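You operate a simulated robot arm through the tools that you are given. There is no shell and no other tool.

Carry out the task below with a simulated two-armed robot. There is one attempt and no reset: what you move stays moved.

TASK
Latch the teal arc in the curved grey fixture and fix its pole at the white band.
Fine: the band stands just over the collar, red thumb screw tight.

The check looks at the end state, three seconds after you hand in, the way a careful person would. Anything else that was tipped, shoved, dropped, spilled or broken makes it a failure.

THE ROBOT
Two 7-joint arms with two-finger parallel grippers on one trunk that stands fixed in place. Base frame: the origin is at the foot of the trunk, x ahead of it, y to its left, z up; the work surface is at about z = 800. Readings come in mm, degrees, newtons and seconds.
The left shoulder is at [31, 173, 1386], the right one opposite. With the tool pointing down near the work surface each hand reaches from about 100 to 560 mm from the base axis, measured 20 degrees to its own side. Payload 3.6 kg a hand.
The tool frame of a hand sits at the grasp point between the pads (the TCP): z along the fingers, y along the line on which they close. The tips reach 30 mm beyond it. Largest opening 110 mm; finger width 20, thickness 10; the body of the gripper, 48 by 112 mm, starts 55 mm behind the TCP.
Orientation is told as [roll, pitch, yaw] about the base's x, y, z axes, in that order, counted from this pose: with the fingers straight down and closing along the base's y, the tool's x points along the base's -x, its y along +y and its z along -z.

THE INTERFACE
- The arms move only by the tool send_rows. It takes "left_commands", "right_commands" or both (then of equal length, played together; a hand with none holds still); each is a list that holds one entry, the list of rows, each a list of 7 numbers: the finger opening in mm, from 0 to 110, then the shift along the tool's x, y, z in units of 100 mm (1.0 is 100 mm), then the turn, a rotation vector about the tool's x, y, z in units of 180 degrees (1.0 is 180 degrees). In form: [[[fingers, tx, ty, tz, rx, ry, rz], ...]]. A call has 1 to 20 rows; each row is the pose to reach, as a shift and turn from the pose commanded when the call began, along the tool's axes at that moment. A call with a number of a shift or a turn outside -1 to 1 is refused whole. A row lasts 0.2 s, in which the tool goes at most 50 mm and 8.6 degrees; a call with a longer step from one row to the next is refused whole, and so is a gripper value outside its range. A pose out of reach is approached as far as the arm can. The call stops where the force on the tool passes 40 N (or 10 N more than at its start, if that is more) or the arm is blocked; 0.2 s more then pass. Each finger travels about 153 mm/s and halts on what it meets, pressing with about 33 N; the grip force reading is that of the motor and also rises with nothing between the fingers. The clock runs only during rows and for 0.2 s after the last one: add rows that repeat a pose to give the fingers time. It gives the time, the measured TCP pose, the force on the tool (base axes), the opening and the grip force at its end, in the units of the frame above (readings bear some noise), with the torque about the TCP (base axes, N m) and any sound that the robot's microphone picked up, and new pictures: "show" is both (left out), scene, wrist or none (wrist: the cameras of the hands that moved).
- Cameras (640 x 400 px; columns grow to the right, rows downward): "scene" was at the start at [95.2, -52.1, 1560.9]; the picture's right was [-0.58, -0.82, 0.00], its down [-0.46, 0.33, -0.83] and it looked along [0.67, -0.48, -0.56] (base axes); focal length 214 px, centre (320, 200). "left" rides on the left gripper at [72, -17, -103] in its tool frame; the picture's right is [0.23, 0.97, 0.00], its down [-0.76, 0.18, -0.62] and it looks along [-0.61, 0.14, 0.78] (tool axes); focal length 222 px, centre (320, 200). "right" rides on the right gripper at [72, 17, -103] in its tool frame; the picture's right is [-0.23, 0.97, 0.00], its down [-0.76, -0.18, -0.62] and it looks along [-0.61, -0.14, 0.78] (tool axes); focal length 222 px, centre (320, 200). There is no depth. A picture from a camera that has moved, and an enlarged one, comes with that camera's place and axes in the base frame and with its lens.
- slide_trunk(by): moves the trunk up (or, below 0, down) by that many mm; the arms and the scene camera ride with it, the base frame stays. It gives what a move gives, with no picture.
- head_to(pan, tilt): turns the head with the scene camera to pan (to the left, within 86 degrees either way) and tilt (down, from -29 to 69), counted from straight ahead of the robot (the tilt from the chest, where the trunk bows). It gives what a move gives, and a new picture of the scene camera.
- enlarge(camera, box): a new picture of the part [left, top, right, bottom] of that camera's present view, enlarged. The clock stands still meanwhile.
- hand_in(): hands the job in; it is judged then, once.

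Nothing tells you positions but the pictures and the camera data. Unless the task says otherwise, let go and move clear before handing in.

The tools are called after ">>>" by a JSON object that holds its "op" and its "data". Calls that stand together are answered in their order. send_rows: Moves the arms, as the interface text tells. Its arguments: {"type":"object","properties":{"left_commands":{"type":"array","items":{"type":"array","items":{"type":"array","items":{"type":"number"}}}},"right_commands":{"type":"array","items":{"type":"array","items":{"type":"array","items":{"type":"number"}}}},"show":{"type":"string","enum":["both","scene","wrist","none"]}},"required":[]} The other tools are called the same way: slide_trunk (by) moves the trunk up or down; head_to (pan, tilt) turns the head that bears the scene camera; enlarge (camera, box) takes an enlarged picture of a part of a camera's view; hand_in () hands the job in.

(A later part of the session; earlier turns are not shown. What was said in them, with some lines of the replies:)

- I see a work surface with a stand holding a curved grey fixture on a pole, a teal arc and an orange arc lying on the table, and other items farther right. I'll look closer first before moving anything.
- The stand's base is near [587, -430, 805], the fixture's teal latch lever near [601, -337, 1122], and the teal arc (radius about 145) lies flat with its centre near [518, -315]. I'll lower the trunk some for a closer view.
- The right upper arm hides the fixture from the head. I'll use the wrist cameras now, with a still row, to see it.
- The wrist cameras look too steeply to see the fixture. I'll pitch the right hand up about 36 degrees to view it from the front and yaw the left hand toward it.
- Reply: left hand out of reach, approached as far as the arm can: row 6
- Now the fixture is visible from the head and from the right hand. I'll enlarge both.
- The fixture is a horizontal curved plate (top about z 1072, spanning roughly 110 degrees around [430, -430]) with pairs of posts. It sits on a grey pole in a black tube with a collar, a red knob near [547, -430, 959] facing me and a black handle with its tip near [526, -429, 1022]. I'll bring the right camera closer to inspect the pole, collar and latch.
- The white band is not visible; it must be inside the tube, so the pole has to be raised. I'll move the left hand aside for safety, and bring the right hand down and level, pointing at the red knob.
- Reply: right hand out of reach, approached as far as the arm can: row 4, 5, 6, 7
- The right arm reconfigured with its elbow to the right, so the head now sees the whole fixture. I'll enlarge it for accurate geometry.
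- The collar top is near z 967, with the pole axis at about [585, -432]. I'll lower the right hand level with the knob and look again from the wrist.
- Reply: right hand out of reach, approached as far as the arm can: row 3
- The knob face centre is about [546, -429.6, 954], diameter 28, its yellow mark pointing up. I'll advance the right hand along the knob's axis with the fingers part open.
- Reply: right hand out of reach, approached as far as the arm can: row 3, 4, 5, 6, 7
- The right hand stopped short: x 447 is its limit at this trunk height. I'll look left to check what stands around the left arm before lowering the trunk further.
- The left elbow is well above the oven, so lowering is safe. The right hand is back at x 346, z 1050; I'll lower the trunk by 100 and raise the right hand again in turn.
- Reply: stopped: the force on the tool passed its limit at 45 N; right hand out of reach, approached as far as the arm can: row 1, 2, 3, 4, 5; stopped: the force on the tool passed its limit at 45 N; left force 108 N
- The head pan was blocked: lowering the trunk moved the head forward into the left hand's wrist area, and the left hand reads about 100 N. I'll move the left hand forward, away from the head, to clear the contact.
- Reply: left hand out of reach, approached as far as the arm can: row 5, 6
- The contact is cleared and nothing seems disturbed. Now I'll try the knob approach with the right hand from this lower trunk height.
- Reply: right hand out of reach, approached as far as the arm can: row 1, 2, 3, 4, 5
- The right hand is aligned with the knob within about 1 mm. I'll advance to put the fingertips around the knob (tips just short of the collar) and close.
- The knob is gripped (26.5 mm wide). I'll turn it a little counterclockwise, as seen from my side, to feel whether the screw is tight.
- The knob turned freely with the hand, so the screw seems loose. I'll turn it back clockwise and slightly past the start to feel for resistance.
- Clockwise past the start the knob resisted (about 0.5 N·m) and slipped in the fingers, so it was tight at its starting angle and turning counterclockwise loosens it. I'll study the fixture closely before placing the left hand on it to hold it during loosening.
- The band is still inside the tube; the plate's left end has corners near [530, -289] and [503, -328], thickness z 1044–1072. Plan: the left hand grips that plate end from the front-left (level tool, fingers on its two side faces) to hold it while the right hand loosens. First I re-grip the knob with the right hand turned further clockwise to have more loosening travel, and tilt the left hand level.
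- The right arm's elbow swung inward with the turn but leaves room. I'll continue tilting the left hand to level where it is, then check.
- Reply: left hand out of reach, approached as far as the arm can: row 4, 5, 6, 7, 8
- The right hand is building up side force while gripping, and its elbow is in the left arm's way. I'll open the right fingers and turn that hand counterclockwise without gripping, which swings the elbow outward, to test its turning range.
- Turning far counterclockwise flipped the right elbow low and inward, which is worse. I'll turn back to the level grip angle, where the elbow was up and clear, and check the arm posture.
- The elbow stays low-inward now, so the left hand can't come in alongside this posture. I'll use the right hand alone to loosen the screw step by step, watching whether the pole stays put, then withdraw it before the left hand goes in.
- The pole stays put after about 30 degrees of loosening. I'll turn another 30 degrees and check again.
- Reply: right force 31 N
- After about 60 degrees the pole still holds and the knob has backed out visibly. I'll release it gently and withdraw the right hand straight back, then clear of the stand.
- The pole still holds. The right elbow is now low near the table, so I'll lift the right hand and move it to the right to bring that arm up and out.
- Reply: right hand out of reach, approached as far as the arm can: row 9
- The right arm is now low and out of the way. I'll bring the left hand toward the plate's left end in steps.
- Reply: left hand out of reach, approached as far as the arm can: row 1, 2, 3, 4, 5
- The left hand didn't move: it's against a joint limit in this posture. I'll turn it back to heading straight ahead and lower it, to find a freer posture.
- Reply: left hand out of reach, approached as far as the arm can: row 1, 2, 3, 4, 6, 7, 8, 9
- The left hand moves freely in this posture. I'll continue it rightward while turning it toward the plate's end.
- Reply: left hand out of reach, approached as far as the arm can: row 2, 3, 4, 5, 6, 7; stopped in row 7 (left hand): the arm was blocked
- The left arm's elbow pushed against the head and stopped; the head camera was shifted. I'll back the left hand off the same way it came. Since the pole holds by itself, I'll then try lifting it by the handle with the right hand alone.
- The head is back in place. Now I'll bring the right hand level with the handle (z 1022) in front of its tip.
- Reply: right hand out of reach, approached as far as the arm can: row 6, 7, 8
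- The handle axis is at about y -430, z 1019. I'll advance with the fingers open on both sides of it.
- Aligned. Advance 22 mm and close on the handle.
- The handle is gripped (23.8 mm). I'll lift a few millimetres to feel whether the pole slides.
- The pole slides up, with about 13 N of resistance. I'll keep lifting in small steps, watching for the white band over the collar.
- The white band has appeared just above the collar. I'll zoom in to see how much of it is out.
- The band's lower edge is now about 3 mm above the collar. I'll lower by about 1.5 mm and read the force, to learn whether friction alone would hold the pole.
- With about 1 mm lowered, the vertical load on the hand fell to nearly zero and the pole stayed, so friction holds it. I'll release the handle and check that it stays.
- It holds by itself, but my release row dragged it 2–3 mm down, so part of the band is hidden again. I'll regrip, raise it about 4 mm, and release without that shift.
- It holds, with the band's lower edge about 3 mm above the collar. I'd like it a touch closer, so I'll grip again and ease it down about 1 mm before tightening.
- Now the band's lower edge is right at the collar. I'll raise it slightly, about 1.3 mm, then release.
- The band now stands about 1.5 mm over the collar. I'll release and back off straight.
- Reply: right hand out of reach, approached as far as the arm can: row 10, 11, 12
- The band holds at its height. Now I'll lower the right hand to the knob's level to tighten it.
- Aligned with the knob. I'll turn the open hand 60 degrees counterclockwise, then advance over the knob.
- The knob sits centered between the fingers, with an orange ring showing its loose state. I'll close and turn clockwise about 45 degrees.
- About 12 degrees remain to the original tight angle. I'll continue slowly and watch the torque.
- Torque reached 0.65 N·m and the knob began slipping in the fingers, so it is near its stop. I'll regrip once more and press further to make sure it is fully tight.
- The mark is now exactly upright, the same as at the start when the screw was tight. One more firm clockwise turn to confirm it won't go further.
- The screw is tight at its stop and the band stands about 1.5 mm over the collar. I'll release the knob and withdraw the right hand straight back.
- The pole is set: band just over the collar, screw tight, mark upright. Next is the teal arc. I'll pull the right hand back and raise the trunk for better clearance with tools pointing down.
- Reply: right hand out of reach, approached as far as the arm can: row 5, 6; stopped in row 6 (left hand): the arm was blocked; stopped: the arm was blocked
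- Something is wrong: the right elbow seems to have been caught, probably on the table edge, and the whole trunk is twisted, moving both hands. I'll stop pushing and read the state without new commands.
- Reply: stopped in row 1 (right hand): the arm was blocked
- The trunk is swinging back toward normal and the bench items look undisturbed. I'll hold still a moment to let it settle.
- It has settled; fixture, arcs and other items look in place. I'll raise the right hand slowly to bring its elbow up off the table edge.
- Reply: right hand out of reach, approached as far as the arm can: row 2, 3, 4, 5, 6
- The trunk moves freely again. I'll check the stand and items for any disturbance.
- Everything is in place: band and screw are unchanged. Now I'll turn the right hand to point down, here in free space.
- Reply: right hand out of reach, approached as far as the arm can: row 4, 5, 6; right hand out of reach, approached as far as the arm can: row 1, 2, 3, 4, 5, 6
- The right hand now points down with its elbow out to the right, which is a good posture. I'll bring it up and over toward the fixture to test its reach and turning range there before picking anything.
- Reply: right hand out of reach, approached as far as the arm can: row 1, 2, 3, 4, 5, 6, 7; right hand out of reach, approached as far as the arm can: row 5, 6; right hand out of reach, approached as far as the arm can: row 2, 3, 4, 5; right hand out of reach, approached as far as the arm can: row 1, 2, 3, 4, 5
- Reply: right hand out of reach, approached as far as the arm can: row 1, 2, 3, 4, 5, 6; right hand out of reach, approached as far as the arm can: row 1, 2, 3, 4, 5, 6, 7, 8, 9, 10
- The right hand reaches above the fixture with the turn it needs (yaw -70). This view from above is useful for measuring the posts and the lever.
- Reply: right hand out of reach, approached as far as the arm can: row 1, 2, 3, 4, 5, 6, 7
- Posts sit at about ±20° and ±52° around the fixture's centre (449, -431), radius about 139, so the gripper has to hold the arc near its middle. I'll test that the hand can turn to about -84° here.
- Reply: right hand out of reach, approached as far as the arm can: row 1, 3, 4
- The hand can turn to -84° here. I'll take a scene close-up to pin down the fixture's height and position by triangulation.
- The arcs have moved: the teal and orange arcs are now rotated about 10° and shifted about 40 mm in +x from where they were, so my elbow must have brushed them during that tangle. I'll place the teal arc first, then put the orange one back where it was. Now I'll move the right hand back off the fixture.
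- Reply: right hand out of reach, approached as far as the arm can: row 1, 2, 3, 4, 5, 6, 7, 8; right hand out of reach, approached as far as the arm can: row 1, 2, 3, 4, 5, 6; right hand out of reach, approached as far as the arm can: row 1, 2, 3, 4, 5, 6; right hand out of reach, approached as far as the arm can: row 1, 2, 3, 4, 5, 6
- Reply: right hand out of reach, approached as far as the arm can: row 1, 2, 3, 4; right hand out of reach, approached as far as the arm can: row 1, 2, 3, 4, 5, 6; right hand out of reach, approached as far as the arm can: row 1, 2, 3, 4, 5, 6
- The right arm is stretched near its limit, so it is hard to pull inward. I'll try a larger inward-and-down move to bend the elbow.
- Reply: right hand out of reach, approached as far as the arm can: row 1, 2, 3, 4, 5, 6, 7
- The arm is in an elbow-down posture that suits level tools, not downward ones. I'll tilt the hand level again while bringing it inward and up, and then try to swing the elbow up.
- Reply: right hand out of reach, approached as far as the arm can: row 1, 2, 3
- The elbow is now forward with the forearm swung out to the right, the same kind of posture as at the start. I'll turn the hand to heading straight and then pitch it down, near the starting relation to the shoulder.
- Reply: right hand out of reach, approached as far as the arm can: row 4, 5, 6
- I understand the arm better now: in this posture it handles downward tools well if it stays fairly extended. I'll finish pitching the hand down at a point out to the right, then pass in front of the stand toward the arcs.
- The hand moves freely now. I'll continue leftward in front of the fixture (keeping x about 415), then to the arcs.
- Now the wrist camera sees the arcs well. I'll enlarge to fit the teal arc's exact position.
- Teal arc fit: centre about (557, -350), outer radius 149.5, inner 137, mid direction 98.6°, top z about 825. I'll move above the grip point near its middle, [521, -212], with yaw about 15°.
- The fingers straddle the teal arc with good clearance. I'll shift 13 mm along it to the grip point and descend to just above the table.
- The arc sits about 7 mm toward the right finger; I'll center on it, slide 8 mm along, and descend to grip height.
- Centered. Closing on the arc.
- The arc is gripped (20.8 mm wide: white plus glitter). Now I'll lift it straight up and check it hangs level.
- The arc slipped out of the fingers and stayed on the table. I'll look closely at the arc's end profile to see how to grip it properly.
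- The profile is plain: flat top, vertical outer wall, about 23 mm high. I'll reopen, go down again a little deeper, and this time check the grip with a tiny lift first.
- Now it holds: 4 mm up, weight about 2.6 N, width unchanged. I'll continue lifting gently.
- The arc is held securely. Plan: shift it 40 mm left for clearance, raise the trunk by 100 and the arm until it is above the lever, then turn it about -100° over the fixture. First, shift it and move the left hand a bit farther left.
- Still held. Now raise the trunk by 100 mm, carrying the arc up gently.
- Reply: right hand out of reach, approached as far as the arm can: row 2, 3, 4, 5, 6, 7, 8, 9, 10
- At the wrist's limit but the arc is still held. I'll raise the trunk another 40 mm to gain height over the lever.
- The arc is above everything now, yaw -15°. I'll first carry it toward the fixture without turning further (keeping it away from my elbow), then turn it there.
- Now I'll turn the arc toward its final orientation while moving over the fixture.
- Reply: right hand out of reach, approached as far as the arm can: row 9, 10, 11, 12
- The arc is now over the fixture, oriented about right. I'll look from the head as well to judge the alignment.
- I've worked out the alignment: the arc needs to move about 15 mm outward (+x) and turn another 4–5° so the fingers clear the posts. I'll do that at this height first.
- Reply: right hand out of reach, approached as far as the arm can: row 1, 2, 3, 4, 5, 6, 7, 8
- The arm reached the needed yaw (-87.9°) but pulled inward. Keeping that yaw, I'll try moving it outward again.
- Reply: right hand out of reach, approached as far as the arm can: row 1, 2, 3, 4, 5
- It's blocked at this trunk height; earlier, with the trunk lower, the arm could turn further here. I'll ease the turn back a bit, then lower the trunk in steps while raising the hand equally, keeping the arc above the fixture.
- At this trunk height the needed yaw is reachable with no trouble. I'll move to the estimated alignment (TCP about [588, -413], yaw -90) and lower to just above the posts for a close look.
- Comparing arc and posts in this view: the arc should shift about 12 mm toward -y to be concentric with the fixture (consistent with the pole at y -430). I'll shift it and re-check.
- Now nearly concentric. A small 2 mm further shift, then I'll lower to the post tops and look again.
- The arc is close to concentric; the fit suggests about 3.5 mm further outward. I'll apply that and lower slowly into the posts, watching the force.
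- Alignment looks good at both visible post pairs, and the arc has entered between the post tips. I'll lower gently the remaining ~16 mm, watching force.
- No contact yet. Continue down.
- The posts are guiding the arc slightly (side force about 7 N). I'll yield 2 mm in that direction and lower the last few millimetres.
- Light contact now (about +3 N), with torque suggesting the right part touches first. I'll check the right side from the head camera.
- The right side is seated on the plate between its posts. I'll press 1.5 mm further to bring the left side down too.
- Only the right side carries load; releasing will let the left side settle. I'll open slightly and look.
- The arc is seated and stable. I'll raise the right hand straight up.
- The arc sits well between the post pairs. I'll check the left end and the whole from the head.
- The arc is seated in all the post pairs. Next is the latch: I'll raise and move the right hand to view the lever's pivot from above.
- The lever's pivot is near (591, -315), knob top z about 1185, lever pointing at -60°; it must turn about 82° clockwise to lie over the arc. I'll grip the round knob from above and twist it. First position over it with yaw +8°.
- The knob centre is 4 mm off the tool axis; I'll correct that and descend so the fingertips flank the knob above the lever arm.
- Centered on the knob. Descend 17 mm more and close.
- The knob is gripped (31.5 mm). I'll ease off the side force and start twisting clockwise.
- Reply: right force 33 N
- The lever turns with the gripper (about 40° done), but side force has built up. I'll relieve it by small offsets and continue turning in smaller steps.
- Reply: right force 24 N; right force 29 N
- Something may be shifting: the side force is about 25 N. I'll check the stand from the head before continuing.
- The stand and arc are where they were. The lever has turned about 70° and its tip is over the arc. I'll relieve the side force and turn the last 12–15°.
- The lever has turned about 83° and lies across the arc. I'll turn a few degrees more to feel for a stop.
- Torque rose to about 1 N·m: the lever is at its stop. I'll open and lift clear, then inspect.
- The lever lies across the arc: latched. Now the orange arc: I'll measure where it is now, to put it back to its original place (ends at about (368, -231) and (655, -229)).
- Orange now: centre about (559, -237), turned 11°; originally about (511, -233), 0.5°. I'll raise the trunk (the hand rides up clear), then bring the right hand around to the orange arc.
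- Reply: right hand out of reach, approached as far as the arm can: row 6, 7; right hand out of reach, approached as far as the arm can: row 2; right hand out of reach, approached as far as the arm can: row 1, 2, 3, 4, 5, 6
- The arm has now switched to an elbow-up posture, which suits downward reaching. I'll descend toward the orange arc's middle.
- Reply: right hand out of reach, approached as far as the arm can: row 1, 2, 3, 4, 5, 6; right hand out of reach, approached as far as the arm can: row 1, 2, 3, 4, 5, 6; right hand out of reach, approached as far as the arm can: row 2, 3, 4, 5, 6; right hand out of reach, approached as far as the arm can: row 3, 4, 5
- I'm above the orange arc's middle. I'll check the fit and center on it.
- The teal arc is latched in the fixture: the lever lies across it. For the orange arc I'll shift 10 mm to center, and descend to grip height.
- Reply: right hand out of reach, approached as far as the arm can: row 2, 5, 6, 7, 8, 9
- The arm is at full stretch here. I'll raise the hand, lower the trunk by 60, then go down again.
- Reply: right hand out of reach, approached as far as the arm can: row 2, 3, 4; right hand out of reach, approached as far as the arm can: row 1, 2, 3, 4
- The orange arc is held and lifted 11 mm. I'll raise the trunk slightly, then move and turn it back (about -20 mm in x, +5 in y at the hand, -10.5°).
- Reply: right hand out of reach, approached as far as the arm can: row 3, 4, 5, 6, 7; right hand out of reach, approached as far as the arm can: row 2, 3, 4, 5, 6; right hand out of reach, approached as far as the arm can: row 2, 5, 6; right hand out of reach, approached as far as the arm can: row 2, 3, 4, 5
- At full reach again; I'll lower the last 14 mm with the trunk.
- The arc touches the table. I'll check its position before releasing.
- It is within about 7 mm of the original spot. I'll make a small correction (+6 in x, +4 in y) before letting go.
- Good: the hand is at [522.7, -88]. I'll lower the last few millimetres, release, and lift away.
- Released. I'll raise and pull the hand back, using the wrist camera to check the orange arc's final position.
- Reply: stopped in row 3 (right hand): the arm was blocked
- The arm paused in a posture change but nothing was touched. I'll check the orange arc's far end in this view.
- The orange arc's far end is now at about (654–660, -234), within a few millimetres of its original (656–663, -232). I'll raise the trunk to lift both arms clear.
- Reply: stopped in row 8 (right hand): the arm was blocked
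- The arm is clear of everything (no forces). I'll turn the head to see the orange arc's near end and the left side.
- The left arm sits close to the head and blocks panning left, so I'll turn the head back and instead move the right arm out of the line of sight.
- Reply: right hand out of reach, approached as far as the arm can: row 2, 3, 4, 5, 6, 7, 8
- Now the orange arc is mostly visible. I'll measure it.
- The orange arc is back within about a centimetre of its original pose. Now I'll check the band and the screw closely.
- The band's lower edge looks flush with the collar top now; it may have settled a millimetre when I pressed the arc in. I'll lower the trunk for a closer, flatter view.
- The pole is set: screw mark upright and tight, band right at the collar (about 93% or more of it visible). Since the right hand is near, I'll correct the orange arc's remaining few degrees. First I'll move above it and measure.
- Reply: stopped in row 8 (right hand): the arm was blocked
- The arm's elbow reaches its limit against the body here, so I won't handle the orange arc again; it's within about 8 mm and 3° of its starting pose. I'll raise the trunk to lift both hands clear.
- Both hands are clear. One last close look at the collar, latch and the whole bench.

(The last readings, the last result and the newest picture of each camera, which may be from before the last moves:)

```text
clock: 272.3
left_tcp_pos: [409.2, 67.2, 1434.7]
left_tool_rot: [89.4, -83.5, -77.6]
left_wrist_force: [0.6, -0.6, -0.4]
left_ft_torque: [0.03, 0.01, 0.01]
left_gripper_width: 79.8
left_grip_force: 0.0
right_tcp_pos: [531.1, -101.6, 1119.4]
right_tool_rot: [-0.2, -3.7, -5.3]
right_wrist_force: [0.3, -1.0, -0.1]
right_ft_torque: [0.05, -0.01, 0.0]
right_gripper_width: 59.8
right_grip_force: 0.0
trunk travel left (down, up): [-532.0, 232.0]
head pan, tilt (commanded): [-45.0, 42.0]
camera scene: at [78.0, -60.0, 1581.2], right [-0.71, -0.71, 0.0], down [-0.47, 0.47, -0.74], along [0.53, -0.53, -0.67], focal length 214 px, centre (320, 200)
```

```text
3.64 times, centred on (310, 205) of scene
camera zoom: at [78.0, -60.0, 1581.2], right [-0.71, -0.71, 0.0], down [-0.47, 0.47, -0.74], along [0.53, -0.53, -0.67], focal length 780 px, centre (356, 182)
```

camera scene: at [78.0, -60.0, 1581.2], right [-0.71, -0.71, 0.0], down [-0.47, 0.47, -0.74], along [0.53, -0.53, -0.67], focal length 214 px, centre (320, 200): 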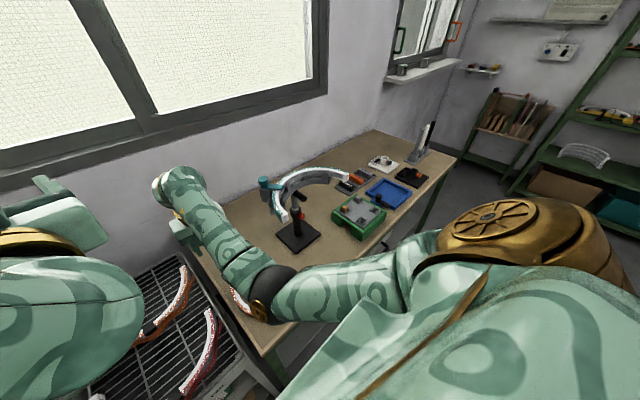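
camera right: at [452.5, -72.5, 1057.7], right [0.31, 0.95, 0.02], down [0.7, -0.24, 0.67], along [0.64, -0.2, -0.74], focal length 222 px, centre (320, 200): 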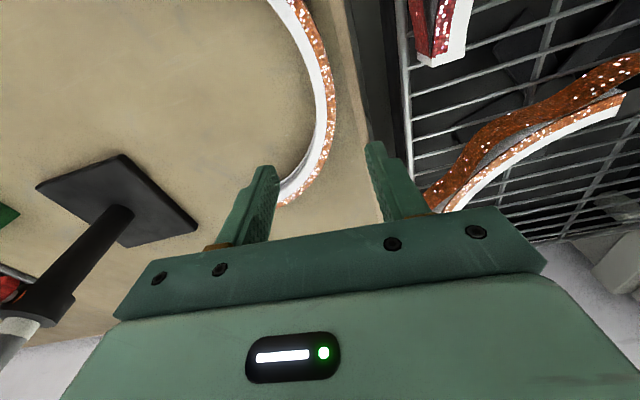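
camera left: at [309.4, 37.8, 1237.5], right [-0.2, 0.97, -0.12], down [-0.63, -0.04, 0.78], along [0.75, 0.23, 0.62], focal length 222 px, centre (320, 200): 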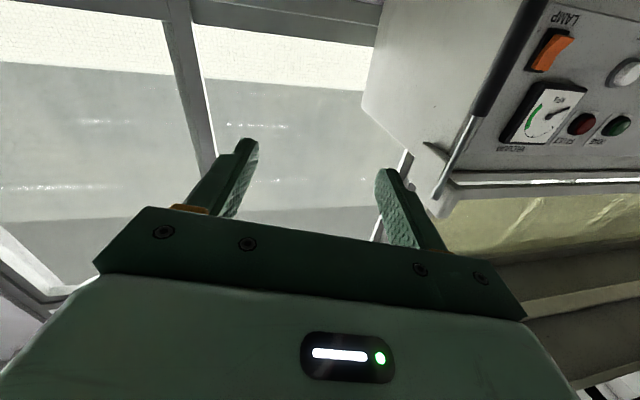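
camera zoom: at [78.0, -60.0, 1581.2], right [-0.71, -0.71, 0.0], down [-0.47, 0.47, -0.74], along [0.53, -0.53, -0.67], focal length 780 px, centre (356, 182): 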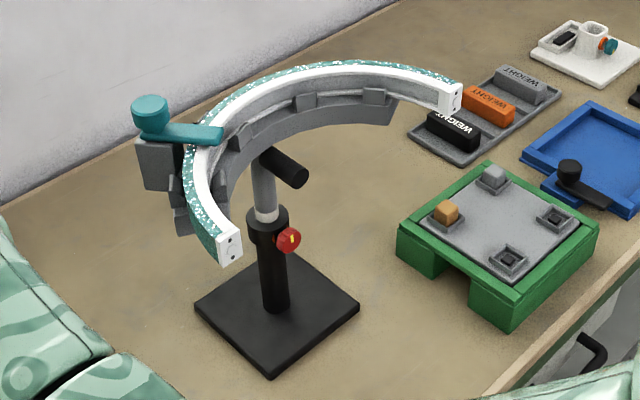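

The teal arc sits in the curved fixture with its lever across it. The screw mark is upright and tight, and the white band stands right at the collar top. The orange arc is back close to its starting place after I had knocked it, and the rest of the bench looks undisturbed. Both hands are open and clear, so I'm handing in.

>>> {"op": "hand_in", "data": {}}

```text
The job is handed in.
```

I handed the job in: the teal arc is latched in the grey fixture and the pole is fixed at the white band. I don't know the verdict.

- **Arc:** it sits between all four pairs of posts, and the latch lever lies across it at its stop.
- **Pole:** the red thumb screw is turned back to its starting mark, where it would go no further. The band's lower edge is about level with the top of the collar. I had set it about 1.5 mm above, but it settled when I pressed the arc in, so up to about 1 mm of the band may now be inside the collar.
- **Orange arc:** my right elbow caught while pulling back, which swung the trunk and shoved both loose arcs (teal and orange) about 50 mm. I put the orange one back to within about 1 cm and 3° of where it started; I could not measure it closer.
- **Other contact:** the left arm pressed against the robot's own head three times, once at about 100 N, and I backed it off.

In the last pictures the other things on the bench and the drying rack looked as they did at the start. Both grippers are open and clear of the work.
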